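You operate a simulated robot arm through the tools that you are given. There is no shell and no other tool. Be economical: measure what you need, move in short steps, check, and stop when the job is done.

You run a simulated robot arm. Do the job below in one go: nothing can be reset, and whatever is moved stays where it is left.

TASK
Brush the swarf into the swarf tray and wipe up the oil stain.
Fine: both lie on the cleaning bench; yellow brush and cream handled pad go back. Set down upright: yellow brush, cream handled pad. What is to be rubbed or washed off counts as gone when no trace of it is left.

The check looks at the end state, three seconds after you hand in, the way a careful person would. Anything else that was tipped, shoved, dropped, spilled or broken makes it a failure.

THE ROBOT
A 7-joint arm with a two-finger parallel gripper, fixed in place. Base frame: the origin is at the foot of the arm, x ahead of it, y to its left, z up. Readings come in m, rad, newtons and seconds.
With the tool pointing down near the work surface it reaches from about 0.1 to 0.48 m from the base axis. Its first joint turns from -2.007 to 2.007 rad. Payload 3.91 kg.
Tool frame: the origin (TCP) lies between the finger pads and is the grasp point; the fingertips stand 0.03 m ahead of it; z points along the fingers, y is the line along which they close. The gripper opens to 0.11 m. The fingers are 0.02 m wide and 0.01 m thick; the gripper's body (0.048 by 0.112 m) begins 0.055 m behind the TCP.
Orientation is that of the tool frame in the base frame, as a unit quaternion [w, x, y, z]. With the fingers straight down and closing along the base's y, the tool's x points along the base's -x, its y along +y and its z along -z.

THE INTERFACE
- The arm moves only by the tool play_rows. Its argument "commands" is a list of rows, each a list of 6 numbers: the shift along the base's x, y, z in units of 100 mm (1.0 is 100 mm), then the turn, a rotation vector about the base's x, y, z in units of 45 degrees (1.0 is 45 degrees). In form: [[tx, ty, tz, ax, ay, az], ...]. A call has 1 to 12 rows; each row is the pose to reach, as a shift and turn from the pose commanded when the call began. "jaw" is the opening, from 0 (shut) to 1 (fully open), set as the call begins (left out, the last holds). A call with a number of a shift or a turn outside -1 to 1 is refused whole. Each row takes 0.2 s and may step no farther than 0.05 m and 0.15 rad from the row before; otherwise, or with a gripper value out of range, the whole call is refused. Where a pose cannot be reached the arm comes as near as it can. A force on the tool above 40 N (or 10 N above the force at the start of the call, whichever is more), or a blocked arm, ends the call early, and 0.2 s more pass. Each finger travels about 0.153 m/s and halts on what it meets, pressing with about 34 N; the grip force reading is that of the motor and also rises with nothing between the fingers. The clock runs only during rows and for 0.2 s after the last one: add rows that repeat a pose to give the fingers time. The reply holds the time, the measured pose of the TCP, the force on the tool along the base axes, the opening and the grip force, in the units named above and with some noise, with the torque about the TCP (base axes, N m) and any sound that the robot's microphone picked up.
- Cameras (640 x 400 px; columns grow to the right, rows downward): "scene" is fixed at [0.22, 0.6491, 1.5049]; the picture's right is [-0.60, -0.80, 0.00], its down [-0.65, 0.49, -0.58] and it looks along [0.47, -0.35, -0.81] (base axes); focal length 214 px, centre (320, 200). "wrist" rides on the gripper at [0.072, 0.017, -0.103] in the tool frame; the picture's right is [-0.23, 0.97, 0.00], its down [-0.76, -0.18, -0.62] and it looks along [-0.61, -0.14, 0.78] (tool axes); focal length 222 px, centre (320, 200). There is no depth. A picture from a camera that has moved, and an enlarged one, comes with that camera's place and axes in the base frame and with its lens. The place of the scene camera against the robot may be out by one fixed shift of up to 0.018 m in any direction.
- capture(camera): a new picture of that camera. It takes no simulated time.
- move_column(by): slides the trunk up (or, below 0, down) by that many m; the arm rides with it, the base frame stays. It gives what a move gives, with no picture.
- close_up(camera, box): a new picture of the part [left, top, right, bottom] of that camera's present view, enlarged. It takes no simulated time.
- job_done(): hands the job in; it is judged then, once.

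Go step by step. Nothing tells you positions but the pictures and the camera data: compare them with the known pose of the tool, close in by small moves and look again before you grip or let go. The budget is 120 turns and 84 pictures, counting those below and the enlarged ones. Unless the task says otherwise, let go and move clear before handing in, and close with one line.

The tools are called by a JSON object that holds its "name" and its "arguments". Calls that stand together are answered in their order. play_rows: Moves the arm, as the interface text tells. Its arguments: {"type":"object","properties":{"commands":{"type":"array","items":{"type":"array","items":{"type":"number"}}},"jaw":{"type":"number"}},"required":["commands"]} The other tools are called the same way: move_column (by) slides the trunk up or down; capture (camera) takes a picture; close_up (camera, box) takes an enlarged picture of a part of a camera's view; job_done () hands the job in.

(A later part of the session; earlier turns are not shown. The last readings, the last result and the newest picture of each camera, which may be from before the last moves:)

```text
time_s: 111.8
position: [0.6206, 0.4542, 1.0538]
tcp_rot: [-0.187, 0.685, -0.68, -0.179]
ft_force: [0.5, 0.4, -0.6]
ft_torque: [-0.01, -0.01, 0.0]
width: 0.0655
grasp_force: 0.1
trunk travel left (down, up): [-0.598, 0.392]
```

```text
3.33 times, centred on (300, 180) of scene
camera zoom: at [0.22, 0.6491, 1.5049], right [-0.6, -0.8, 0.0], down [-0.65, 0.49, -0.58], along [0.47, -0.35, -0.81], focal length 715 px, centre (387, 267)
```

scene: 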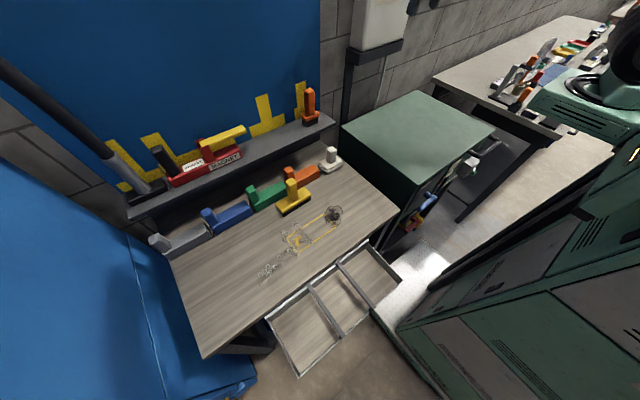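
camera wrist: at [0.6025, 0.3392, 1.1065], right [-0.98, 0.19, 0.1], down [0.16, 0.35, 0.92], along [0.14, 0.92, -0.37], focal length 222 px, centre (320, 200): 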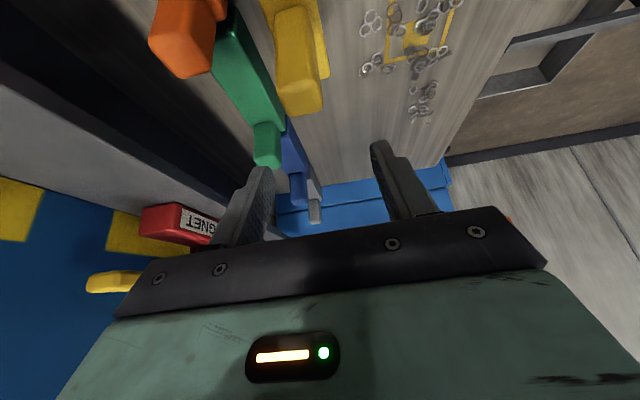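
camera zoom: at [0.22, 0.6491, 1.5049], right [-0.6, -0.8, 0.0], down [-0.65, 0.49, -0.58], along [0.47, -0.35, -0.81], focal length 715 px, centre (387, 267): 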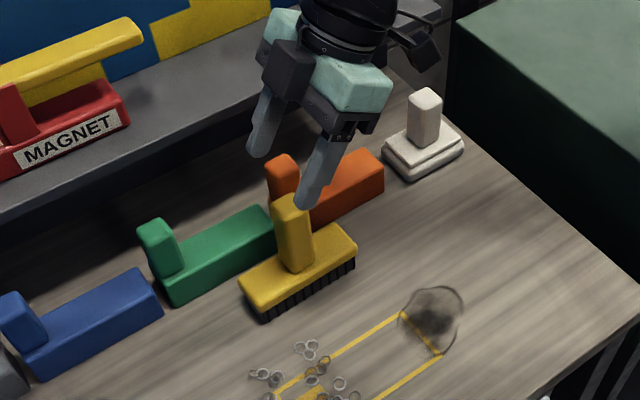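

Handle is at about (0.624, 0.452), directly under the jaws. I'll lower, grip and lift slightly.

{"name": "move_column", "arguments": {"by": -0.093}}

{"name": "play_rows", "arguments": {"commands": [[0.03, 0, 0, 0, 0, 0], [0.03, 0, 0, 0, 0, 0], [0.03, 0, 0, 0, 0, 0], [0.03, 0, 0, 0, 0, 0]], "jaw": 0}}

{"name": "move_column", "arguments": {"by": 0.035}}

{"name": "capture", "arguments": {"camera": "wrist"}}

{"name": "close_up", "arguments": {"camera": "scene", "box": [220, 150, 380, 270]}}

```text
time_s: 113.1
position: [0.6198, 0.4539, 0.961]
tcp_rot: [-0.187, 0.685, -0.681, -0.179]
ft_force: [-0.1, 0.4, -0.1]
ft_torque: [0.0, 0.0, 0.0]
width: 0.0659
grasp_force: 0.0
trunk travel left (down, up): [-0.505, 0.485]
```

```text
time_s: 114.1
position: [0.6222, 0.4543, 0.9611]
tcp_rot: [-0.187, 0.686, -0.68, -0.18]
ft_force: [-1.4, 0.0, 3.6]
ft_torque: [-0.17, 0.23, -0.01]
width: 0.0299
grasp_force: 33.2
trunk travel left (down, up): [-0.505, 0.485]
```

```text
time_s: 114.9
position: [0.624, 0.4534, 0.9943]
tcp_rot: [-0.188, 0.686, -0.68, -0.18]
ft_force: [-0.4, -0.9, -0.2]
ft_torque: [-0.01, 0.0, -0.04]
width: 0.0298
grasp_force: 34.1
trunk travel left (down, up): [-0.54, 0.45]
```

```text
28 pictures are left
camera wrist: at [0.6055, 0.3392, 1.0483], right [-0.98, 0.19, 0.1], down [0.16, 0.35, 0.92], along [0.14, 0.92, -0.37], focal length 222 px, centre (320, 200)
```

wrist: 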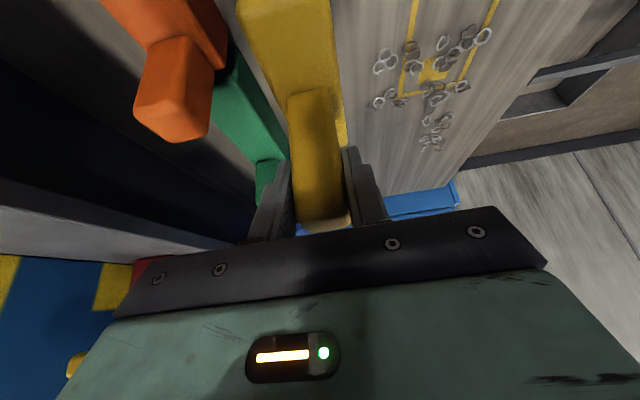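

```text
3.33 times, centred on (300, 210) of scene
camera zoom: at [0.22, 0.6491, 1.5049], right [-0.6, -0.8, 0.0], down [-0.65, 0.49, -0.58], along [0.47, -0.35, -0.81], focal length 715 px, centre (387, 167)
```

zoom: 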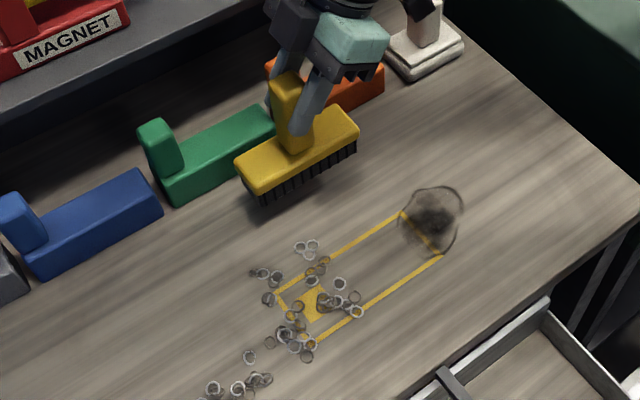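

The brush is held along y as wanted. I'll set up the middle sweep start at (0.60, 0.525).

{"name": "move_column", "arguments": {"by": 0.13}}

{"name": "play_rows", "arguments": {"commands": [[-0.05, 0.18, -0.25, 0, 0, 0], [-0.1, 0.36, -0.5, 0, 0, 0], [-0.18, 0.54, -0.75, 0, 0, 0], [-0.24, 0.72, -1, 0, 0, 0]]}}

{"name": "move_column", "arguments": {"by": -0.055}}

{"name": "close_up", "arguments": {"camera": "scene", "box": [220, 170, 364, 290]}}

```text
time_s: 116.5
position: [0.6228, 0.4542, 1.1262]
tcp_rot: [-0.187, 0.685, -0.68, -0.179]
ft_force: [-0.1, 0.3, -1.8]
ft_torque: [-0.01, 0.0, 0.05]
width: 0.0293
grasp_force: 34.0
trunk travel left (down, up): [-0.67, 0.32]
```

```text
time_s: 117.5
position: [0.5999, 0.5276, 1.0271]
tcp_rot: [-0.189, 0.685, -0.68, -0.18]
ft_force: [-0.8, -1.5, -1.2]
ft_torque: [-0.01, -0.02, -0.06]
width: 0.0296
grasp_force: 34.3
trunk travel left (down, up): [-0.67, 0.32]
```

```text
time_s: 118.4
position: [0.5989, 0.5274, 0.9712]
tcp_rot: [-0.188, 0.685, -0.68, -0.179]
ft_force: [0.0, -0.2, -2.2]
ft_torque: [-0.03, -0.02, 0.0]
width: 0.0297
grasp_force: 34.3
trunk travel left (down, up): [-0.615, 0.375]
```

```text
3.33 times, centred on (292, 230) of scene
camera zoom: at [0.22, 0.6491, 1.5049], right [-0.6, -0.8, 0.0], down [-0.65, 0.49, -0.58], along [0.47, -0.35, -0.81], focal length 715 px, centre (413, 100)
```

zoom: 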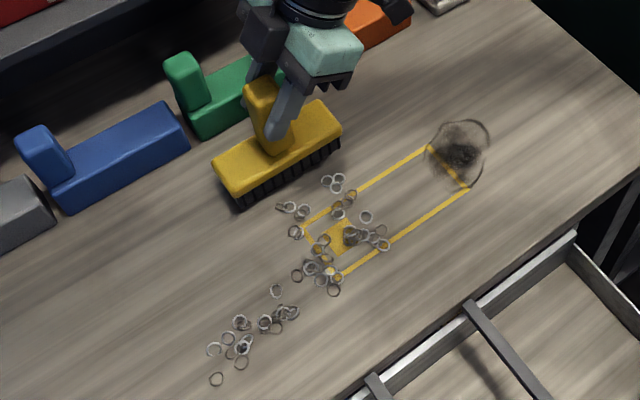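

The brush swath lines up exactly with the middle opening between the bars. I'll lower to contact and sweep −x.

{"name": "move_column", "arguments": {"by": -0.01}}

{"name": "play_rows", "arguments": {"commands": [[-0.25, 0, 0, 0, 0, 0], [-0.5, 0, 0, 0, 0, 0], [-0.75, 0, 0, 0, 0, 0], [-1, 0, 0, 0, 0, 0]]}}

{"name": "close_up", "arguments": {"camera": "scene", "box": [220, 170, 364, 290]}}

```text
time_s: 119.0
position: [0.5987, 0.5264, 0.9619]
tcp_rot: [-0.187, 0.685, -0.68, -0.179]
ft_force: [-0.5, 0.3, 0.3]
ft_torque: [0.01, -0.01, 0.0]
width: 0.0299
grasp_force: 33.8
trunk travel left (down, up): [-0.605, 0.385]
```

```text
time_s: 120.0
position: [0.4989, 0.527, 0.9611]
tcp_rot: [-0.188, 0.685, -0.681, -0.181]
ft_force: [-0.7, 0.0, 4.2]
ft_torque: [-0.18, 0.15, -0.03]
width: 0.0298
grasp_force: 34.3
trunk travel left (down, up): [-0.605, 0.385]
```

```text
3.33 times, centred on (292, 230) of scene
camera zoom: at [0.22, 0.6491, 1.5049], right [-0.6, -0.8, 0.0], down [-0.65, 0.49, -0.58], along [0.47, -0.35, -0.81], focal length 715 px, centre (413, 100)
```

zoom: 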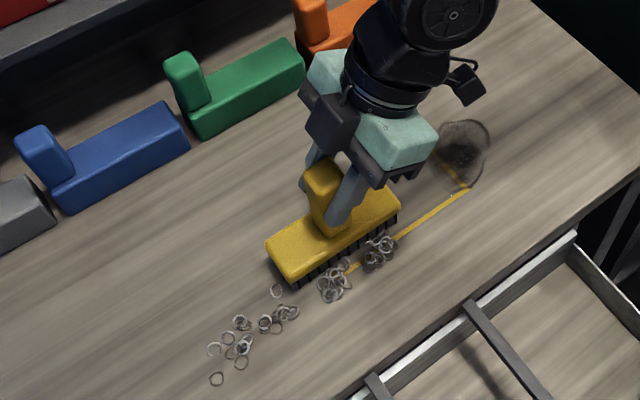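

Works nicely; the swarf moves ahead of the brush. I'll continue to the edge.

{"name": "play_rows", "arguments": {"commands": [[-0.25, 0, 0, 0, 0, 0], [-0.5, 0, 0, 0, 0, 0], [-0.75, 0, 0, 0, 0, 0], [-1, 0, 0, 0, 0, 0]]}}

{"name": "close_up", "arguments": {"camera": "scene", "box": [240, 200, 384, 320]}}

```text
time_s: 121.0
position: [0.3979, 0.528, 0.9624]
tcp_rot: [-0.188, 0.686, -0.68, -0.18]
ft_force: [-0.6, -0.5, 1.4]
ft_torque: [0.23, 0.22, 0.07]
width: 0.0297
grasp_force: 34.1
trunk travel left (down, up): [-0.605, 0.385]
```

```text
3.33 times, centred on (312, 260) of scene
camera zoom: at [0.22, 0.6491, 1.5049], right [-0.6, -0.8, 0.0], down [-0.65, 0.49, -0.58], along [0.47, -0.35, -0.81], focal length 715 px, centre (347, 0)
```

zoom: 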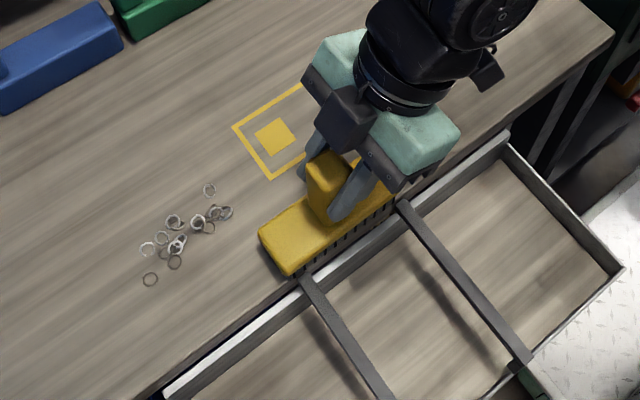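

{"name": "play_rows", "arguments": {"commands": [[-0.12, 0, 0.02, 0, 0, 0], [-0.25, 0, 0.03, 0, 0, 0], [-0.25, 0, 0.4, 0, 0, 0], [0.1, 0, 0.7, 0, 0, 0], [0.5, 0, 0.9, 0, 0, 0], [0.9, 0.1, 0.9, 0, 0, 0]]}}

{"name": "close_up", "arguments": {"camera": "scene", "box": [260, 225, 380, 325]}}

```text
time_s: 122.4
position: [0.4893, 0.5373, 1.0512]
tcp_rot: [-0.188, 0.686, -0.68, -0.18]
ft_force: [-0.4, -0.1, -0.8]
ft_torque: [-0.04, -0.02, -0.02]
width: 0.0297
grasp_force: 34.0
trunk travel left (down, up): [-0.605, 0.385]
```

```text
4.00 times, centred on (320, 275) of scene
camera zoom: at [0.22, 0.6491, 1.5049], right [-0.6, -0.8, 0.0], down [-0.65, 0.49, -0.58], along [0.47, -0.35, -0.81], focal length 858 px, centre (320, -100)
```

zoom: 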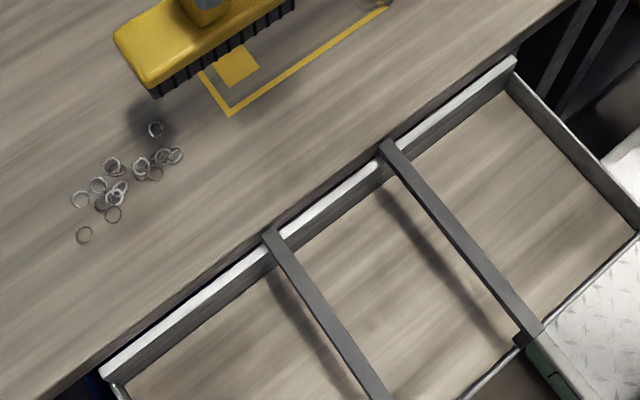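

The swarf left the bench but I don't see it in the tray, so I'll look closer.

{"name": "close_up", "arguments": {"camera": "scene", "box": [300, 250, 372, 310]}}

{"name": "capture", "arguments": {"camera": "wrist"}}

```text
6.67 times, centred on (336, 280) of scene
camera zoom: at [0.22, 0.6491, 1.5049], right [-0.6, -0.8, 0.0], down [-0.65, 0.49, -0.58], along [0.47, -0.35, -0.81], focal length 1430 px, centre (213, -333)
```

zoom: 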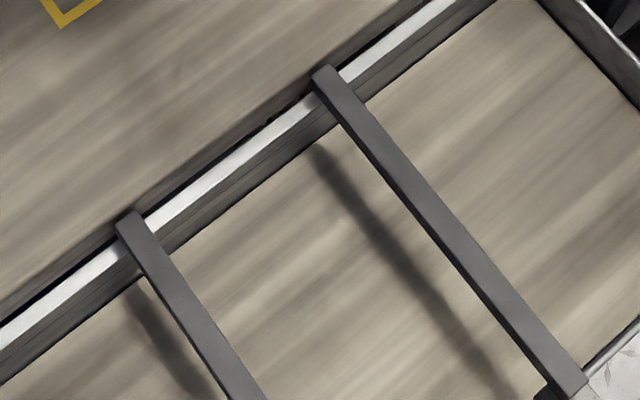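

```text
21 pictures are left
camera wrist: at [0.4718, 0.4221, 1.104], right [-0.98, 0.19, 0.1], down [0.16, 0.35, 0.92], along [0.14, 0.92, -0.37], focal length 222 px, centre (320, 200)
```

wrist: 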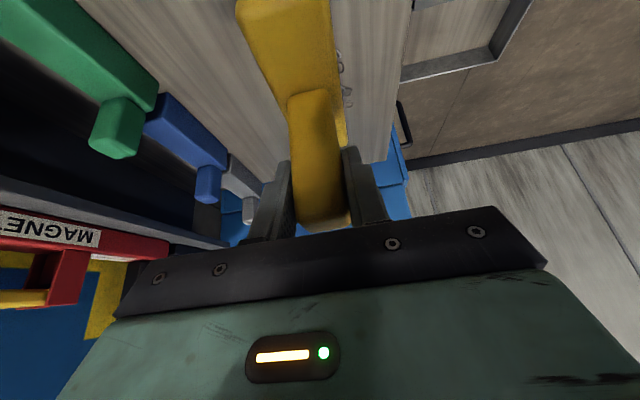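

I'll handle the left pile next, setting down behind it at about (0.525, 0.605) while staying inside the reach limit.

{"name": "move_column", "arguments": {"by": 0.065}}

{"name": "play_rows", "arguments": {"commands": [[0.1, 0.17, -0.25, 0, 0, 0], [0.2, 0.34, -0.5, 0, 0, 0], [0.3, 0.51, -0.75, 0, 0, 0], [0.36, 0.68, -1, 0, 0, 0]]}}

{"name": "play_rows", "arguments": {"commands": [[0, 0, -0.2, 0, 0, 0], [0, 0, -0.43, 0, 0, 0], [0, 0, -0.43, 0, 0, 0]]}}

{"name": "close_up", "arguments": {"camera": "scene", "box": [220, 190, 340, 290]}}

```text
time_s: 123.4
position: [0.4898, 0.5376, 1.1143]
tcp_rot: [-0.187, 0.686, -0.68, -0.18]
ft_force: [0.3, 0.9, -1.0]
ft_torque: [-0.01, 0.03, 0.0]
width: 0.0298
grasp_force: 33.9
trunk travel left (down, up): [-0.67, 0.32]
```

```text
time_s: 124.4
position: [0.526, 0.6048, 1.0161]
tcp_rot: [-0.188, 0.686, -0.68, -0.18]
ft_force: [0.4, 0.7, -1.1]
ft_torque: [-0.02, 0.01, -0.01]
width: 0.0296
grasp_force: 33.4
trunk travel left (down, up): [-0.67, 0.32]
```

```text
time_s: 125.2
position: [0.5248, 0.6058, 0.9717]
tcp_rot: [-0.188, 0.685, -0.68, -0.179]
ft_force: [-0.1, 0.9, -1.0]
ft_torque: [-0.02, 0.0, 0.02]
width: 0.0297
grasp_force: 34.5
trunk travel left (down, up): [-0.67, 0.32]
```

```text
4.00 times, centred on (280, 240) of scene
camera zoom: at [0.22, 0.6491, 1.5049], right [-0.6, -0.8, 0.0], down [-0.65, 0.49, -0.58], along [0.47, -0.35, -0.81], focal length 858 px, centre (480, 40)
```

zoom: 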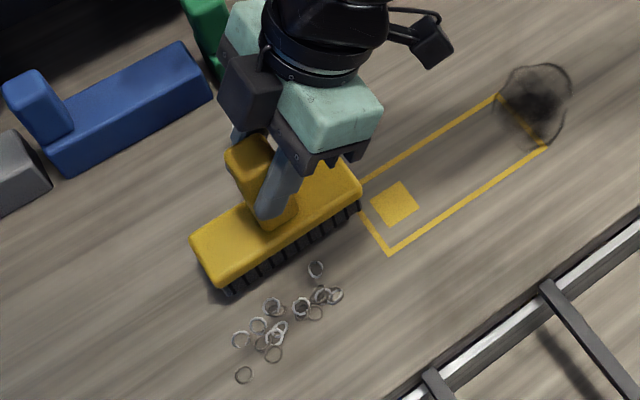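

{"name": "play_rows", "arguments": {"commands": [[0, 0, -0.105, 0, 0, 0], [-0.12, 0.14, -0.105, 0, 0, 0], [-0.25, 0.26, -0.105, 0, 0, 0], [-0.4, 0.34, -0.105, 0, 0, 0], [-0.6, 0.36, -0.105, 0, 0, 0], [-0.8, 0.36, -0.105, 0, 0, 0], [-1, 0.36, -0.105, 0, 0, 0]]}}

{"name": "close_up", "arguments": {"camera": "scene", "box": [240, 210, 360, 310]}}

```text
time_s: 126.8
position: [0.4253, 0.6422, 0.9623]
tcp_rot: [-0.188, 0.685, -0.681, -0.18]
ft_force: [0.4, 0.3, -1.4]
ft_torque: [0.02, 0.0, 0.01]
width: 0.0297
grasp_force: 33.8
trunk travel left (down, up): [-0.67, 0.32]
```

```text
4.00 times, centred on (300, 260) of scene
camera zoom: at [0.22, 0.6491, 1.5049], right [-0.6, -0.8, 0.0], down [-0.65, 0.49, -0.58], along [0.47, -0.35, -0.81], focal length 858 px, centre (400, -40)
```

zoom: 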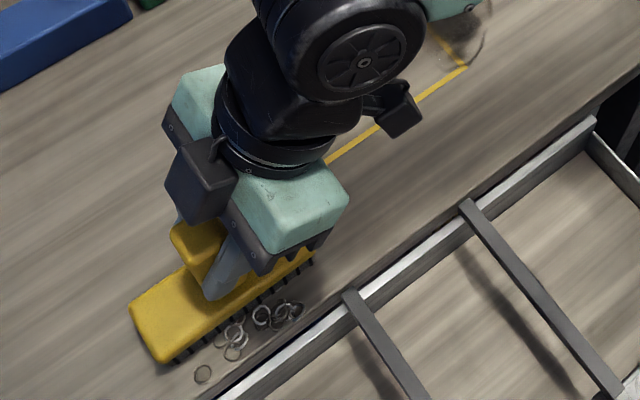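

{"name": "play_rows", "arguments": {"commands": [[-0.12, 0, 0, 0, 0, 0], [-0.24, 0, 0, 0, 0, 0]]}}

{"name": "close_up", "arguments": {"camera": "scene", "box": [250, 235, 340, 310]}}

```text
time_s: 127.4
position: [0.4026, 0.642, 0.962]
tcp_rot: [-0.187, 0.686, -0.68, -0.179]
ft_force: [-0.2, -0.3, -1.9]
ft_torque: [-0.01, 0.0, 0.0]
width: 0.0298
grasp_force: 34.3
trunk travel left (down, up): [-0.67, 0.32]
```

```text
5.33 times, centred on (295, 272) of scene
camera zoom: at [0.22, 0.6491, 1.5049], right [-0.6, -0.8, 0.0], down [-0.65, 0.49, -0.58], along [0.47, -0.35, -0.81], focal length 1144 px, centre (453, -187)
```

zoom: 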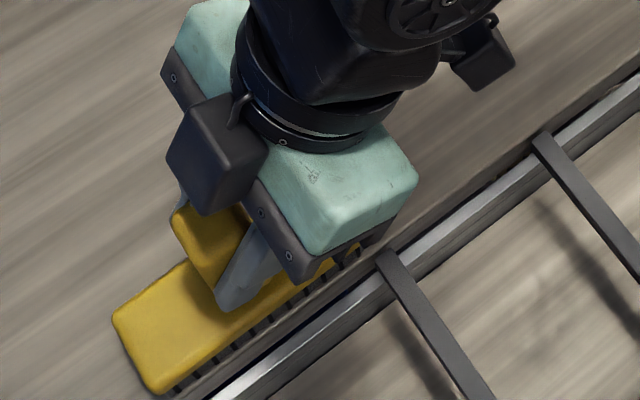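

The swarf is gone as soon as it passes the edge, so it's going over into the tray. I'll finish the stroke, lift and check the bench.

{"name": "play_rows", "arguments": {"commands": [[-0.12, 0, 0.02, 0, 0, 0], [-0.25, 0, 0.03, 0, 0, 0], [-0.25, 0, 0.4, 0, 0, 0], [0, -0.2, 0.7, 0, 0, 0], [0.4, -0.4, 0.9, 0, 0, 0], [0.7, -0.7, 0.9, 0, 0, 0], [1, -1, 0.9, 0, 0, 0]]}}

{"name": "play_rows", "arguments": {"commands": [[0.3, -0.3, 0, 0, 0, 0], [0.6, -0.6, 0, 0, 0, 0], [0.95, -0.9, 0, 0, 0, 0]]}}

{"name": "close_up", "arguments": {"camera": "scene", "box": [230, 170, 410, 330]}}

```text
time_s: 129.0
position: [0.5005, 0.5417, 1.0519]
tcp_rot: [-0.188, 0.686, -0.679, -0.18]
ft_force: [-1.3, 0.0, -1.5]
ft_torque: [-0.03, -0.02, 0.0]
width: 0.0296
grasp_force: 35.1
trunk travel left (down, up): [-0.67, 0.32]
```

```text
time_s: 129.8
position: [0.5946, 0.4523, 1.0519]
tcp_rot: [-0.188, 0.686, -0.68, -0.179]
ft_force: [-0.5, 0.2, -1.2]
ft_torque: [-0.04, -0.02, 0.0]
width: 0.0299
grasp_force: 34.0
trunk travel left (down, up): [-0.67, 0.32]
```

```text
2.50 times, centred on (320, 250) of scene
camera zoom: at [0.22, 0.6491, 1.5049], right [-0.6, -0.8, 0.0], down [-0.65, 0.49, -0.58], along [0.47, -0.35, -0.81], focal length 536 px, centre (320, 75)
```

zoom: 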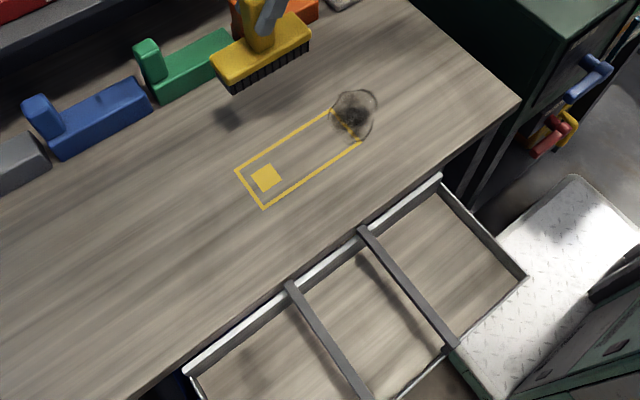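

The bench is clear of swarf. I'll set the brush down here and regrip with the jaws along y for its return to the shelf.

{"name": "move_column", "arguments": {"by": -0.09}}

{"name": "play_rows", "arguments": {"commands": [[0, 0, 0, 0, 0, 0], [0, 0, 0, 0, 0, 0], [0, 0, 0, 0, 0, 0]], "jaw": 0.6}}

{"name": "move_column", "arguments": {"by": 0.1}}

{"name": "play_rows", "arguments": {"commands": [[0, 0, 0, 0, 0, -0.17], [0, 0, 0, 0, 0, -0.34], [0, 0, 0, 0, 0, -0.51], [0, 0, 0, 0, 0, -0.68], [0, 0, 0, 0, 0, -0.85], [0, 0, 0, 0, 0, -1]]}}

{"name": "play_rows", "arguments": {"commands": [[0, 0, 0, 0, 0, -0.17], [0, 0, 0, 0, 0, -0.34], [0, 0, 0, 0, 0, -0.51], [0, 0, 0, 0, 0, -0.68], [0, 0, 0, 0, 0, -0.85], [0, 0, 0, 0, 0, -1]]}}

{"name": "capture", "arguments": {"camera": "wrist"}}

```text
time_s: 131.1
position: [0.5954, 0.4533, 0.9609]
tcp_rot: [-0.188, 0.685, -0.68, -0.18]
ft_force: [-0.3, 0.5, -1.0]
ft_torque: [-0.01, 0.02, 0.01]
width: 0.0299
grasp_force: 34.3
trunk travel left (down, up): [-0.58, 0.41]
```

```text
time_s: 131.9
position: [0.5957, 0.4519, 0.9615]
tcp_rot: [-0.189, 0.685, -0.68, -0.179]
ft_force: [0.0, -0.7, 0.0]
ft_torque: [-0.02, 0.0, 0.01]
width: 0.066
grasp_force: 0.2
trunk travel left (down, up): [-0.58, 0.41]
```

```text
time_s: 133.2
position: [0.5959, 0.453, 1.0624]
tcp_rot: [-0.188, 0.685, -0.681, -0.179]
ft_force: [0.1, -0.2, 0.5]
ft_torque: [0.01, -0.03, -0.03]
width: 0.0659
grasp_force: 0.0
trunk travel left (down, up): [-0.68, 0.31]
```

```text
time_s: 134.6
position: [0.5963, 0.4514, 1.0617]
tcp_rot: [0.242, -0.372, 0.891, 0.095]
ft_force: [-0.4, 0.1, 0.0]
ft_torque: [-0.04, 0.0, -0.01]
width: 0.0661
grasp_force: 0.0
trunk travel left (down, up): [-0.68, 0.31]
```

```text
time_s: 136.0
position: [0.5948, 0.4519, 1.0617]
tcp_rot: [0.26, -0.003, 0.966, -0.006]
ft_force: [1.0, 0.5, -0.1]
ft_torque: [0.02, 0.0, 0.0]
width: 0.0663
grasp_force: 0.1
trunk travel left (down, up): [-0.68, 0.31]
```

```text
16 pictures are left
camera wrist: at [0.4811, 0.4686, 1.1145], right [0.19, 0.98, 0.1], down [0.35, -0.16, 0.92], along [0.92, -0.14, -0.37], focal length 222 px, centre (320, 200)
```

wrist: 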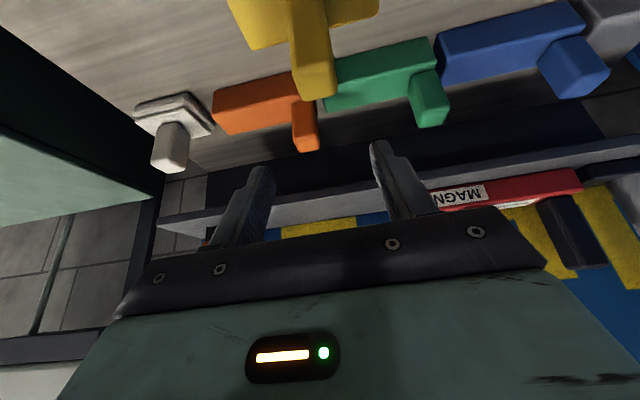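

{"name": "move_column", "arguments": {"by": -0.1}}

{"name": "play_rows", "arguments": {"commands": [[0, 0, 0, 0, 0, 0], [0, 0, 0, 0, 0, 0], [0, 0, 0, 0, 0, 0], [0, 0, 0, 0, 0, 0]], "jaw": 0}}

{"name": "move_column", "arguments": {"by": 0.33}}

{"name": "play_rows", "arguments": {"commands": [[0.25, -0.05, -0.3, 0, 0, 0], [0.5, -0.1, -0.6, 0, 0, 0], [0.75, -0.17, -0.9, 0, 0, 0], [1, -0.22, -1, 0, 0, 0]]}}

{"name": "close_up", "arguments": {"camera": "scene", "box": [200, 30, 392, 180]}}

```text
time_s: 137.3
position: [0.5963, 0.4529, 0.9615]
tcp_rot: [0.259, -0.004, 0.966, -0.007]
ft_force: [0.6, -0.8, -0.3]
ft_torque: [0.0, 0.02, -0.01]
width: 0.0663
grasp_force: 0.1
trunk travel left (down, up): [-0.58, 0.41]
```

```text
time_s: 138.3
position: [0.5963, 0.4522, 0.9619]
tcp_rot: [0.26, -0.003, 0.966, -0.005]
ft_force: [0.7, 1.4, 3.8]
ft_torque: [0.52, 0.0, -0.06]
width: 0.0295
grasp_force: 33.9
trunk travel left (down, up): [-0.58, 0.41]
```

```text
time_s: 141.6
position: [0.5962, 0.4519, 1.2911]
tcp_rot: [0.26, -0.004, 0.966, -0.005]
ft_force: [0.1, -0.5, -2.0]
ft_torque: [-0.01, -0.04, -0.01]
width: 0.0296
grasp_force: 34.0
trunk travel left (down, up): [-0.91, 0.08]
```

```text
time_s: 142.6
position: [0.6961, 0.4303, 1.1917]
tcp_rot: [0.26, -0.004, 0.966, -0.006]
ft_force: [0.1, 0.2, -1.1]
ft_torque: [0.02, -0.01, -0.02]
width: 0.0295
grasp_force: 33.9
trunk travel left (down, up): [-0.91, 0.08]
```

```text
2.67 times, centred on (296, 105) of scene
camera zoom: at [0.22, 0.6491, 1.5049], right [-0.6, -0.8, 0.0], down [-0.65, 0.49, -0.58], along [0.47, -0.35, -0.81], focal length 572 px, centre (384, 453)
```

zoom: 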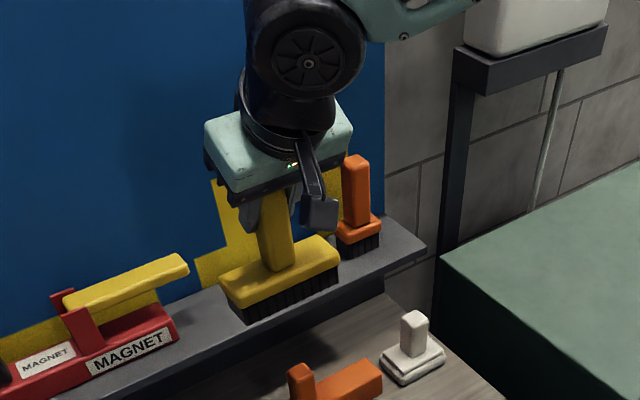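

{"name": "play_rows", "arguments": {"commands": [[0.3, -0.08, 0, 0, 0, 0], [0.6, -0.16, 0, 0, 0, 0], [0.9, -0.25, 0, 0, 0, 0]]}}

{"name": "play_rows", "arguments": {"commands": [[0.1, -0.03, 0, 0, 0, 0], [0.2, -0.06, 0, 0, 0, 0], [0.2, -0.06, 0, 0, 0, 0]]}}

{"name": "move_column", "arguments": {"by": -0.065}}

{"name": "close_up", "arguments": {"camera": "scene", "box": [220, 70, 348, 160]}}

```text
time_s: 143.4
position: [0.7855, 0.4062, 1.1912]
tcp_rot: [0.26, -0.003, 0.966, -0.005]
ft_force: [0.6, 0.4, -1.6]
ft_torque: [-0.02, 0.02, -0.02]
width: 0.0299
grasp_force: 34.7
trunk travel left (down, up): [-0.91, 0.08]
```

```text
time_s: 144.2
position: [0.8062, 0.3995, 1.1918]
tcp_rot: [0.26, -0.003, 0.966, -0.007]
ft_force: [-0.8, 0.1, -1.3]
ft_torque: [0.0, 0.03, -0.01]
width: 0.0295
grasp_force: 33.4
trunk travel left (down, up): [-0.91, 0.08]
```

```text
time_s: 145.2
position: [0.8058, 0.3996, 1.1261]
tcp_rot: [0.259, -0.004, 0.966, -0.006]
ft_force: [-0.4, -0.4, -1.6]
ft_torque: [0.01, 0.02, 0.02]
width: 0.0297
grasp_force: 34.1
trunk travel left (down, up): [-0.845, 0.145]
```

```text
4.44 times, centred on (284, 115) of scene
camera zoom: at [0.22, 0.6491, 1.5049], right [-0.6, -0.8, 0.0], down [-0.65, 0.49, -0.58], along [0.47, -0.35, -0.81], focal length 953 px, centre (480, 578)
```

zoom: 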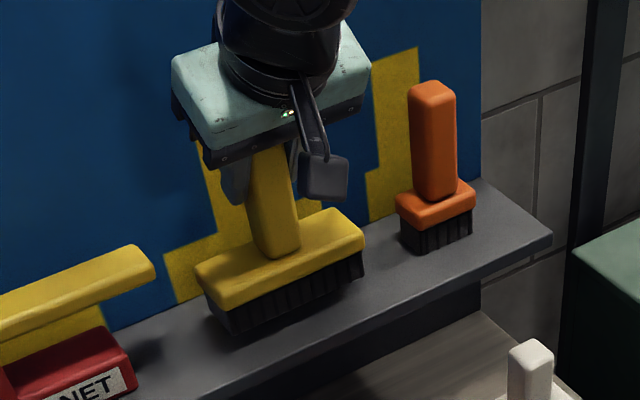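

{"name": "move_column", "arguments": {"by": -0.015}}

{"name": "play_rows", "arguments": {"commands": [[0, 0, 0, 0, 0, 0], [0, 0, 0, 0, 0, 0], [0, 0, 0, 0, 0, 0]], "jaw": 0.55}}

{"name": "move_column", "arguments": {"by": 0.1}}

{"name": "play_rows", "arguments": {"commands": [[-0.3, -0.1, 0, 0, 0, 0], [-0.6, -0.3, 0, 0, 0, 0], [-0.9, -0.5, 0, 0, 0, 0]]}}

{"name": "close_up", "arguments": {"camera": "scene", "box": [220, 70, 348, 160]}}

```text
time_s: 145.9
position: [0.8049, 0.3998, 1.1132]
tcp_rot: [0.261, -0.003, 0.965, -0.006]
ft_force: [0.5, -0.1, 3.7]
ft_torque: [0.23, 0.06, -0.02]
width: 0.0297
grasp_force: 34.0
trunk travel left (down, up): [-0.83, 0.16]
```

```text
time_s: 146.7
position: [0.806, 0.3996, 1.1111]
tcp_rot: [0.26, -0.004, 0.966, -0.006]
ft_force: [0.3, -0.8, -1.0]
ft_torque: [-0.01, 0.02, 0.01]
width: 0.0606
grasp_force: 0.0
trunk travel left (down, up): [-0.83, 0.16]
```

```text
time_s: 148.0
position: [0.806, 0.4002, 1.2117]
tcp_rot: [0.26, -0.004, 0.966, -0.006]
ft_force: [-0.4, -0.5, -0.3]
ft_torque: [0.02, 0.0, 0.03]
width: 0.0606
grasp_force: 0.0
trunk travel left (down, up): [-0.93, 0.06]
```

```text
time_s: 148.8
position: [0.7163, 0.3503, 1.2128]
tcp_rot: [0.26, -0.005, 0.966, -0.005]
ft_force: [0.5, -0.5, 0.4]
ft_torque: [0.01, 0.02, 0.03]
width: 0.0608
grasp_force: 0.1
trunk travel left (down, up): [-0.93, 0.06]
```

```text
4.44 times, centred on (284, 115) of scene
camera zoom: at [0.22, 0.6491, 1.5049], right [-0.6, -0.8, 0.0], down [-0.65, 0.49, -0.58], along [0.47, -0.35, -0.81], focal length 953 px, centre (480, 578)
```

zoom: 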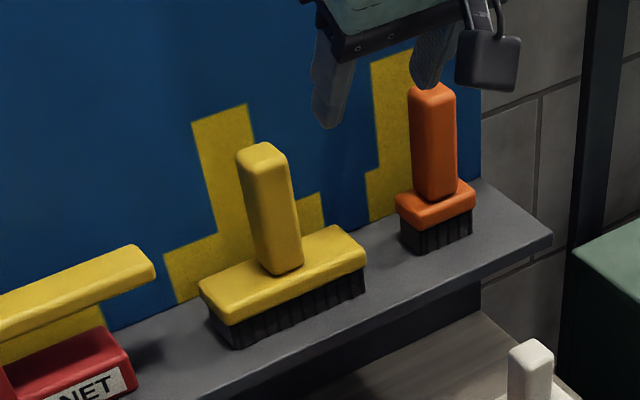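

The yellow brush is back on the shelf, upright in its place. Next is the cream pad near (0.70, 0.236); I keep the 30° tilt so the hand stays clear of the shelf front.

{"name": "play_rows", "arguments": {"commands": [[0, -0.4, 0, 0, 0, 0], [-0.1, -0.8, 0, 0, 0, 0], [-0.2, -1, 0, 0, 0, 0]]}}

{"name": "play_rows", "arguments": {"commands": [[0, -0.14, 0, 0, 0, 0], [0, -0.14, 0, 0, 0, 0]]}}

{"name": "move_column", "arguments": {"by": -0.18}}

{"name": "capture", "arguments": {"camera": "wrist"}}

{"name": "close_up", "arguments": {"camera": "scene", "box": [280, 90, 400, 190]}}

```text
time_s: 149.6
position: [0.6956, 0.2497, 1.2121]
tcp_rot: [0.26, -0.004, 0.966, -0.007]
ft_force: [0.7, 0.8, 0.3]
ft_torque: [0.01, 0.05, -0.01]
width: 0.0606
grasp_force: 0.1
trunk travel left (down, up): [-0.93, 0.06]
```

```text
time_s: 150.2
position: [0.6956, 0.2356, 1.2122]
tcp_rot: [0.26, -0.004, 0.966, -0.006]
ft_force: [-0.7, 0.2, -0.2]
ft_torque: [-0.03, -0.01, -0.01]
width: 0.0606
grasp_force: 0.0
trunk travel left (down, up): [-0.93, 0.06]
```

```text
time_s: 152.2
position: [0.6956, 0.2362, 1.0309]
tcp_rot: [0.26, -0.004, 0.966, -0.006]
ft_force: [0.1, 0.3, 0.1]
ft_torque: [0.03, 0.03, 0.04]
width: 0.0603
grasp_force: 0.0
trunk travel left (down, up): [-0.75, 0.24]
```

```text
12 pictures are left
camera wrist: at [0.5807, 0.2523, 1.0843], right [0.19, 0.98, 0.1], down [0.35, -0.16, 0.92], along [0.92, -0.14, -0.37], focal length 222 px, centre (320, 200)
```

wrist: 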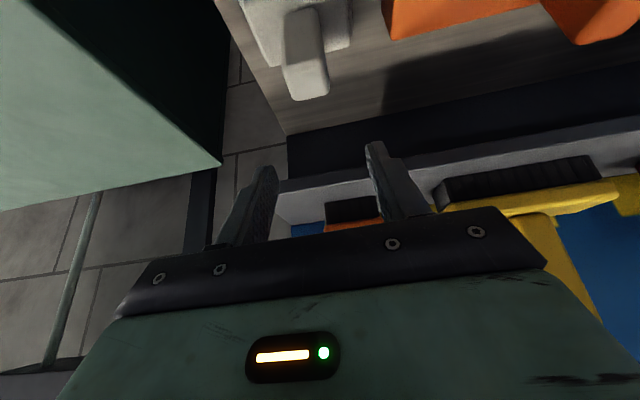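

```text
4.00 times, centred on (340, 140) of scene
camera zoom: at [0.22, 0.6491, 1.5049], right [-0.6, -0.8, 0.0], down [-0.65, 0.49, -0.58], along [0.47, -0.35, -0.81], focal length 858 px, centre (240, 440)
```

zoom: 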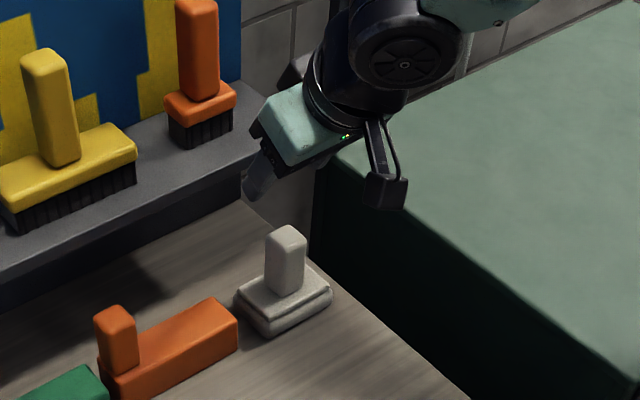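

Handle top is about (0.704, 0.233, 0.948), and the green cabinet face is near y≈0.16, so it's tight but clear. I'll trim, lower and grip.

{"name": "play_rows", "arguments": {"commands": [[0.08, -0.02, 0, 0, 0, 0], [0.08, -0.02, 0, 0, 0, 0]], "jaw": 0.5}}

{"name": "move_column", "arguments": {"by": -0.098}}

{"name": "capture", "arguments": {"camera": "wrist"}}

```text
time_s: 152.8
position: [0.7031, 0.2346, 1.0311]
tcp_rot: [0.26, -0.004, 0.966, -0.006]
ft_force: [0.7, 0.8, 0.5]
ft_torque: [0.02, -0.01, 0.01]
width: 0.055
grasp_force: 0.2
trunk travel left (down, up): [-0.75, 0.24]
```

```text
time_s: 154.1
position: [0.7049, 0.234, 0.9335]
tcp_rot: [0.259, -0.004, 0.966, -0.007]
ft_force: [1.3, 1.3, 0.5]
ft_torque: [0.02, 0.0, 0.07]
width: 0.055
grasp_force: 0.1
trunk travel left (down, up): [-0.652, 0.338]
```

```text
10 pictures are left
camera wrist: at [0.5889, 0.2501, 0.9865], right [0.19, 0.98, 0.1], down [0.35, -0.16, 0.92], along [0.92, -0.14, -0.37], focal length 222 px, centre (320, 200)
```

wrist: 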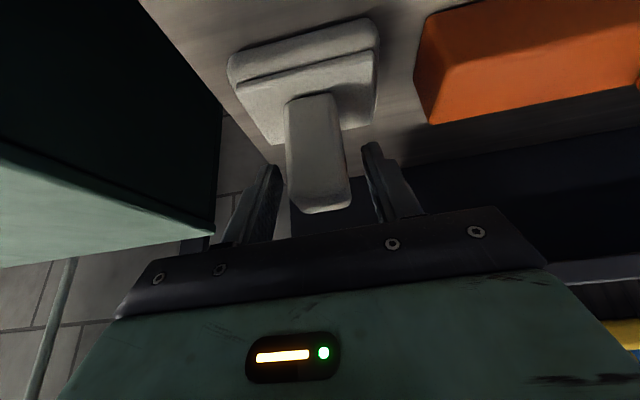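

The handle is between the fingers. I'll grip, lift and move toward the stain.

{"name": "play_rows", "arguments": {"commands": [[0, 0, 0, 0, 0, 0], [0, 0, 0, 0, 0, 0], [0, 0, 0, 0, 0, 0], [0, 0, 0, 0, 0, 0]], "jaw": 0}}

{"name": "move_column", "arguments": {"by": 0.04}}

{"name": "play_rows", "arguments": {"commands": [[-0.35, 0.3, 0, 0, 0, 0], [-0.7, 0.55, 0, 0, 0, 0], [-1, 0.7, 0, 0, 0, 0]]}}

{"name": "play_rows", "arguments": {"commands": [[-0.35, 0.25, 0, 0, 0, 0], [-0.7, 0.5, 0, 0, 0, 0], [-0.98, 0.69, 0, 0, 0, 0]]}}

{"name": "close_up", "arguments": {"camera": "scene", "box": [270, 130, 414, 250]}}

```text
time_s: 155.1
position: [0.7036, 0.2344, 0.9345]
tcp_rot: [0.259, -0.004, 0.966, -0.005]
ft_force: [0.4, 1.0, 2.1]
ft_torque: [0.24, 0.04, 0.01]
width: 0.0312
grasp_force: 34.2
trunk travel left (down, up): [-0.652, 0.338]
```

```text
time_s: 155.9
position: [0.7033, 0.2333, 0.9736]
tcp_rot: [0.259, -0.004, 0.966, -0.006]
ft_force: [0.0, -0.5, -0.3]
ft_torque: [0.03, -0.02, 0.0]
width: 0.0313
grasp_force: 34.2
trunk travel left (down, up): [-0.692, 0.298]
```

```text
time_s: 156.7
position: [0.6127, 0.2941, 0.976]
tcp_rot: [0.26, 0.008, 0.965, -0.007]
ft_force: [-0.1, -1.1, -1.3]
ft_torque: [-0.03, 0.02, -0.01]
width: 0.0314
grasp_force: 33.4
trunk travel left (down, up): [-0.692, 0.298]
```

```text
time_s: 157.3
position: [0.6252, 0.2797, 0.983]
tcp_rot: [0.259, 0.094, 0.961, -0.019]
ft_force: [-0.6, -0.3, -0.6]
ft_torque: [-0.03, -0.03, -0.03]
width: 0.0313
grasp_force: 33.9
trunk travel left (down, up): [-0.692, 0.298]
stopped in row 3: the arm was blocked; the commanded pose is now the measured one
```

```text
3.33 times, centred on (342, 190) of scene
camera zoom: at [0.22, 0.6491, 1.5049], right [-0.6, -0.8, 0.0], down [-0.65, 0.49, -0.58], along [0.47, -0.35, -0.81], focal length 715 px, centre (247, 233)
```

zoom: 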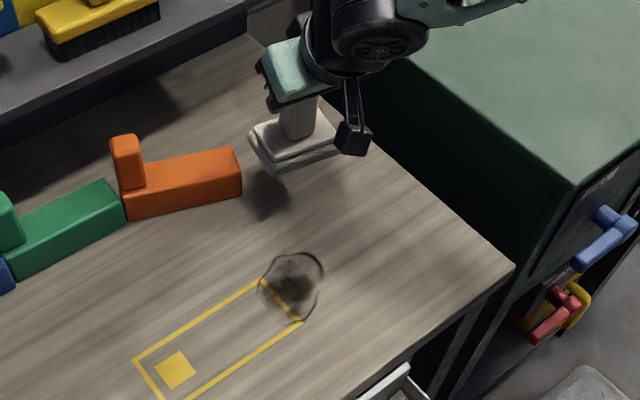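

The arm reports blocked again. One full look at the arm shape.

{"name": "capture", "arguments": {"camera": "scene"}}

```text
8 pictures are left
```

scene: 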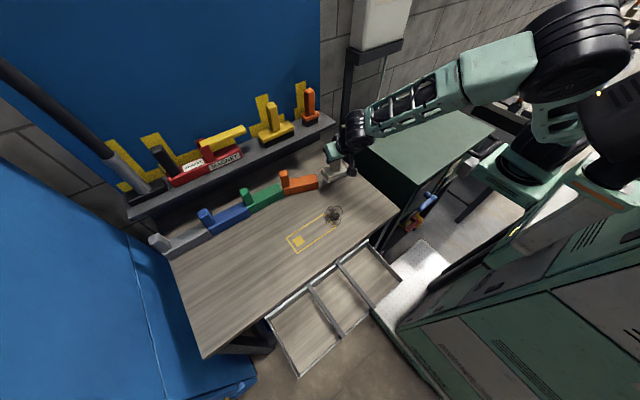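

The elbow is leaning back on the robot's own mast. I'll raise the trunk and work with the arm lower relative to it, which swings the elbow forward.

{"name": "move_column", "arguments": {"by": 0.13}}

{"name": "play_rows", "arguments": {"commands": [[0, 0, -0.3, 0, 0, 0], [0, 0, -0.65, 0, 0, 0], [-0.1, 0.1, -0.9, 0, 0, 0], [-0.2, 0.2, -1, 0, 0, 0]]}}

{"name": "move_column", "arguments": {"by": 0.11}}

{"name": "play_rows", "arguments": {"commands": [[0, 0, -0.3, 0, 0, 0.1], [-0.1, 0.1, -0.65, 0, 0, 0.2], [-0.3, 0.3, -0.9, 0, 0, 0.25], [-0.5, 0.5, -1, 0, 0, 0.25], [-0.7, 0.6, -1, 0, 0, 0.25]]}}

```text
time_s: 158.9
position: [0.6257, 0.2789, 1.1127]
tcp_rot: [0.258, 0.094, 0.961, -0.021]
ft_force: [0.3, 0.6, -0.7]
ft_torque: [0.0, -0.01, 0.01]
width: 0.0313
grasp_force: 33.8
trunk travel left (down, up): [-0.822, 0.168]
```

```text
time_s: 159.9
position: [0.6037, 0.3005, 1.0092]
tcp_rot: [0.259, 0.09, 0.961, -0.023]
ft_force: [0.3, -0.8, -0.5]
ft_torque: [0.09, 0.02, 0.04]
width: 0.0316
grasp_force: 33.1
trunk travel left (down, up): [-0.822, 0.168]
```

```text
time_s: 161.3
position: [0.6038, 0.3001, 1.1198]
tcp_rot: [0.258, 0.091, 0.962, -0.023]
ft_force: [-0.4, -0.6, -1.1]
ft_torque: [-0.03, -0.01, -0.03]
width: 0.0312
grasp_force: 34.3
trunk travel left (down, up): [-0.932, 0.058]
```

```text
time_s: 162.6
position: [0.5342, 0.3615, 1.0206]
tcp_rot: [0.259, -0.004, 0.966, 0.002]
ft_force: [-0.7, 0.0, -0.1]
ft_torque: [0.01, 0.03, 0.03]
width: 0.0314
grasp_force: 34.0
trunk travel left (down, up): [-0.932, 0.058]
```

{"name": "play_rows", "arguments": {"commands": [[-0.14, 0.08, 0, 0, 0, 0], [-0.28, 0.16, 0, 0, 0, 0]]}}

{"name": "move_column", "arguments": {"by": -0.078}}

{"name": "play_rows", "arguments": {"commands": [[0, 0, -0.04, 0, 0, 0], [0, 0, -0.08, 0, 0, 0], [0, 0, -0.11, 0, 0, 0]]}}

{"name": "close_up", "arguments": {"camera": "scene", "box": [280, 170, 376, 250]}}

```text
time_s: 163.2
position: [0.5046, 0.3776, 1.0207]
tcp_rot: [0.259, -0.004, 0.966, 0.003]
ft_force: [0.1, 0.1, -1.1]
ft_torque: [-0.01, 0.01, 0.05]
width: 0.0314
grasp_force: 34.0
trunk travel left (down, up): [-0.932, 0.058]
```

```text
time_s: 164.3
position: [0.5058, 0.3771, 0.9422]
tcp_rot: [0.26, -0.004, 0.966, 0.002]
ft_force: [-0.2, -0.3, -0.9]
ft_torque: [0.02, 0.01, 0.0]
width: 0.0314
grasp_force: 34.4
trunk travel left (down, up): [-0.854, 0.136]
```

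```text
time_s: 165.1
position: [0.5049, 0.3773, 0.9336]
tcp_rot: [0.26, -0.004, 0.966, 0.004]
ft_force: [-5.7, -3.3, 19.4]
ft_torque: [-0.89, 0.27, -0.14]
width: 0.0315
grasp_force: 34.3
trunk travel left (down, up): [-0.854, 0.136]
```

```text
5.00 times, centred on (328, 210) of scene
camera zoom: at [0.22, 0.6491, 1.5049], right [-0.6, -0.8, 0.0], down [-0.65, 0.49, -0.58], along [0.47, -0.35, -0.81], focal length 1072 px, centre (280, 150)
```

zoom: 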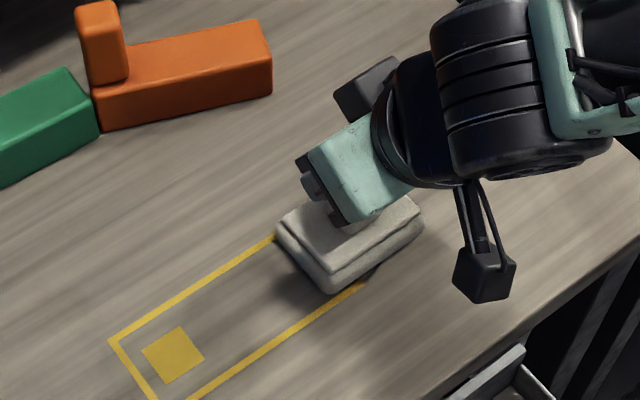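

The pad is right on the stain with firm contact. I'll scrub over the area with raster strokes.

{"name": "play_rows", "arguments": {"commands": [[0.22, 0, 0.01, 0, 0, 0], [-0.22, 0.1, 0.01, 0, 0, 0], [0.22, 0.2, 0.01, 0, 0, 0], [-0.22, 0.3, 0.01, 0, 0, 0], [0.22, 0.25, 0.01, 0, 0, 0], [-0.22, 0.12, 0.01, 0, 0, 0], [0.22, 0, 0.01, 0, 0, 0], [-0.22, -0.1, 0.01, 0, 0, 0], [0.22, -0.2, 0.01, 0, 0, 0], [-0.22, -0.3, 0.01, 0, 0, 0], [0.22, -0.2, 0.01, 0, 0, 0], [0, 0, 0.01, 0, 0, 0]]}}

{"name": "play_rows", "arguments": {"commands": [[0, 0.22, 0, 0, 0, 0], [0.1, -0.22, 0, 0, 0, 0], [0.2, 0.22, 0, 0, 0, 0], [0.3, -0.22, 0, 0, 0, 0], [0.2, 0.22, 0, 0, 0, 0], [0.1, -0.22, 0, 0, 0, 0], [0, 0.22, 0, 0, 0, 0], [-0.1, -0.22, 0, 0, 0, 0], [-0.2, 0.22, 0, 0, 0, 0], [-0.3, -0.22, 0, 0, 0, 0], [-0.2, 0.2, 0, 0, 0, 0], [0, 0, 0, 0, 0, 0]]}}

{"name": "move_column", "arguments": {"by": 0.03}}

{"name": "play_rows", "arguments": {"commands": [[0.3, -0.3, 0, 0, 0, 0], [0.6, -0.5, 0, 0, 0, 0], [0.95, -0.5, 0, 0, 0, 0]]}}

{"name": "close_up", "arguments": {"camera": "scene", "box": [290, 150, 386, 250]}}

```text
time_s: 167.0
position: [0.4927, 0.3681, 0.9335]
tcp_rot: [0.259, -0.007, 0.966, 0.006]
ft_force: [-1.3, -1.9, 19.7]
ft_torque: [-0.7, -0.47, -0.05]
width: 0.0317
grasp_force: 33.8
trunk travel left (down, up): [-0.854, 0.136]
stopped in row 9: the force on the tool passed its limit (the readings are from after the stop); the commanded pose is now the measured one
```

```text
time_s: 168.1
position: [0.522, 0.3558, 0.9316]
tcp_rot: [0.258, -0.002, 0.966, 0.002]
ft_force: [-5.6, -0.8, 14.9]
ft_torque: [-0.15, 0.03, -0.04]
width: 0.0316
grasp_force: 33.9
trunk travel left (down, up): [-0.854, 0.136]
stopped in row 5: the force on the tool passed its limit (the readings are from after the stop); the commanded pose is now the measured one
```

```text
time_s: 168.9
position: [0.5213, 0.3547, 0.9615]
tcp_rot: [0.258, -0.001, 0.966, 0.0]
ft_force: [-0.3, 0.2, -0.5]
ft_torque: [-0.03, 0.01, -0.01]
width: 0.0315
grasp_force: 34.1
trunk travel left (down, up): [-0.884, 0.106]
```

```text
time_s: 169.7
position: [0.6173, 0.3054, 0.962]
tcp_rot: [0.258, -0.002, 0.966, 0.0]
ft_force: [-0.3, 0.1, -0.6]
ft_torque: [-0.02, -0.01, 0.02]
width: 0.0317
grasp_force: 34.2
trunk travel left (down, up): [-0.884, 0.106]
```

```text
4.00 times, centred on (338, 200) of scene
camera zoom: at [0.22, 0.6491, 1.5049], right [-0.6, -0.8, 0.0], down [-0.65, 0.49, -0.58], along [0.47, -0.35, -0.81], focal length 858 px, centre (248, 200)
```

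zoom: 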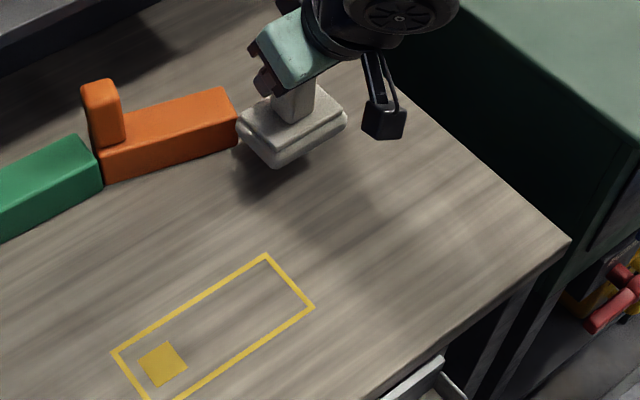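

The stain looks gone; I'll check for faint traces.

{"name": "close_up", "arguments": {"camera": "scene", "box": [314, 198, 354, 228]}}

```text
13.33 times, centred on (334, 213) of scene
camera zoom: at [0.22, 0.6491, 1.5049], right [-0.6, -0.8, 0.0], down [-0.65, 0.49, -0.58], along [0.47, -0.35, -0.81], focal length 2860 px, centre (133, 27)
```

zoom: 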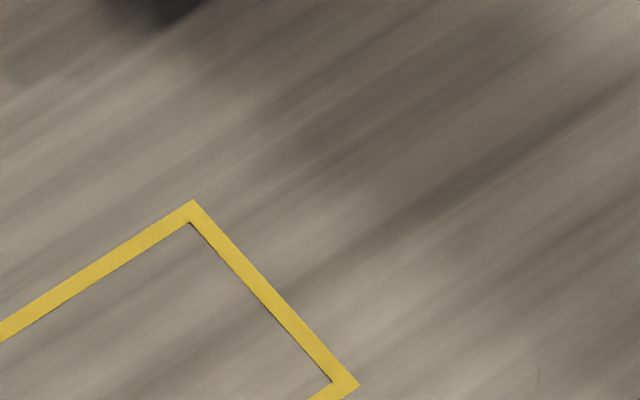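

No trace remains. I'll return the pad to its spot at (0.704, 0.234), lifting first to clear the orange block.

{"name": "move_column", "arguments": {"by": 0.05}}

{"name": "play_rows", "arguments": {"commands": [[0.2, -0.25, 0, 0, 0, 0], [0.4, -0.5, 0, 0, 0, 0], [0.65, -0.71, 0, 0, 0, 0], [0.86, -0.715, 0, 0, 0, 0], [0.86, -0.715, 0, 0, 0, 0]]}}

{"name": "move_column", "arguments": {"by": -0.06}}

{"name": "close_up", "arguments": {"camera": "scene", "box": [280, 110, 376, 190]}}

```text
time_s: 170.6
position: [0.6184, 0.3054, 1.0114]
tcp_rot: [0.258, -0.002, 0.966, 0.0]
ft_force: [-0.6, 0.3, -1.0]
ft_torque: [-0.02, 0.0, 0.0]
width: 0.0315
grasp_force: 34.1
trunk travel left (down, up): [-0.934, 0.056]
```

```text
time_s: 171.8
position: [0.701, 0.2337, 1.0118]
tcp_rot: [0.258, -0.002, 0.966, 0.001]
ft_force: [-0.5, 0.9, -0.3]
ft_torque: [0.05, 0.02, 0.03]
width: 0.0314
grasp_force: 34.2
trunk travel left (down, up): [-0.934, 0.056]
```

```text
time_s: 172.8
position: [0.7024, 0.2336, 0.951]
tcp_rot: [0.258, -0.002, 0.966, 0.0]
ft_force: [-0.5, -0.5, -0.7]
ft_torque: [-0.02, -0.01, 0.01]
width: 0.0316
grasp_force: 33.5
trunk travel left (down, up): [-0.874, 0.116]
```

```text
5.00 times, centred on (328, 150) of scene
camera zoom: at [0.22, 0.6491, 1.5049], right [-0.6, -0.8, 0.0], down [-0.65, 0.49, -0.58], along [0.47, -0.35, -0.81], focal length 1072 px, centre (280, 450)
```

zoom: 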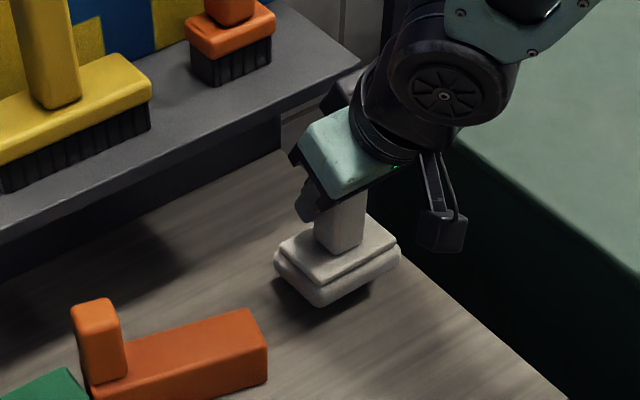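

{"name": "move_column", "arguments": {"by": -0.016}}

{"name": "play_rows", "arguments": {"commands": [[0, 0, 0, 0, 0, 0], [0, 0, 0, 0, 0, 0], [0, 0, 0, 0, 0, 0]], "jaw": 0.5}}

{"name": "move_column", "arguments": {"by": 0.13}}

{"name": "play_rows", "arguments": {"commands": [[-0.3, 0.1, 0.2, 0, 0, 0], [-0.6, 0.2, 0.4, 0, 0, 0], [-0.9, 0.3, 0.6, 0, 0, 0]]}}

{"name": "close_up", "arguments": {"camera": "scene", "box": [200, 70, 400, 230]}}

```text
time_s: 173.4
position: [0.7015, 0.2337, 0.9358]
tcp_rot: [0.258, -0.003, 0.966, 0.0]
ft_force: [-0.4, 0.6, -1.1]
ft_torque: [0.05, -0.02, 0.02]
width: 0.0314
grasp_force: 33.7
trunk travel left (down, up): [-0.858, 0.132]
```

```text
time_s: 174.2
position: [0.7031, 0.2326, 0.9358]
tcp_rot: [0.258, -0.001, 0.966, 0.0]
ft_force: [-1.0, 0.0, -0.8]
ft_torque: [-0.02, 0.0, 0.0]
width: 0.0547
grasp_force: 0.0
trunk travel left (down, up): [-0.858, 0.132]
```

```text
time_s: 175.8
position: [0.7022, 0.2339, 1.0654]
tcp_rot: [0.258, -0.002, 0.966, 0.0]
ft_force: [0.2, -0.2, -0.5]
ft_torque: [0.0, 0.01, 0.03]
width: 0.0552
grasp_force: 0.1
trunk travel left (down, up): [-0.988, 0.002]
```

```text
time_s: 176.6
position: [0.6111, 0.264, 1.1251]
tcp_rot: [0.258, -0.001, 0.966, 0.001]
ft_force: [0.2, -0.6, -0.1]
ft_torque: [-0.01, 0.04, 0.03]
width: 0.0551
grasp_force: 0.0
trunk travel left (down, up): [-0.988, 0.002]
```

```text
2.50 times, centred on (300, 150) of scene
camera zoom: at [0.22, 0.6491, 1.5049], right [-0.6, -0.8, 0.0], down [-0.65, 0.49, -0.58], along [0.47, -0.35, -0.81], focal length 536 px, centre (370, 325)
```

zoom: 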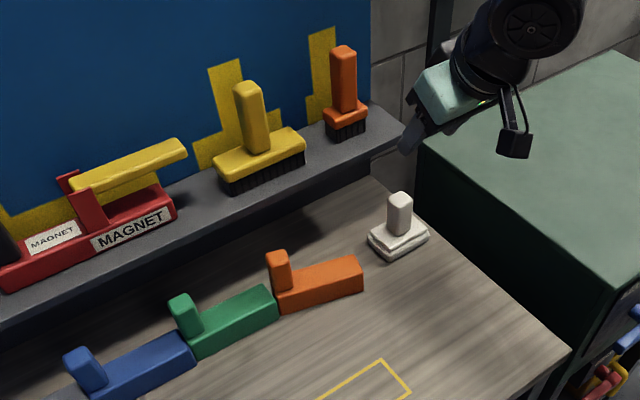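

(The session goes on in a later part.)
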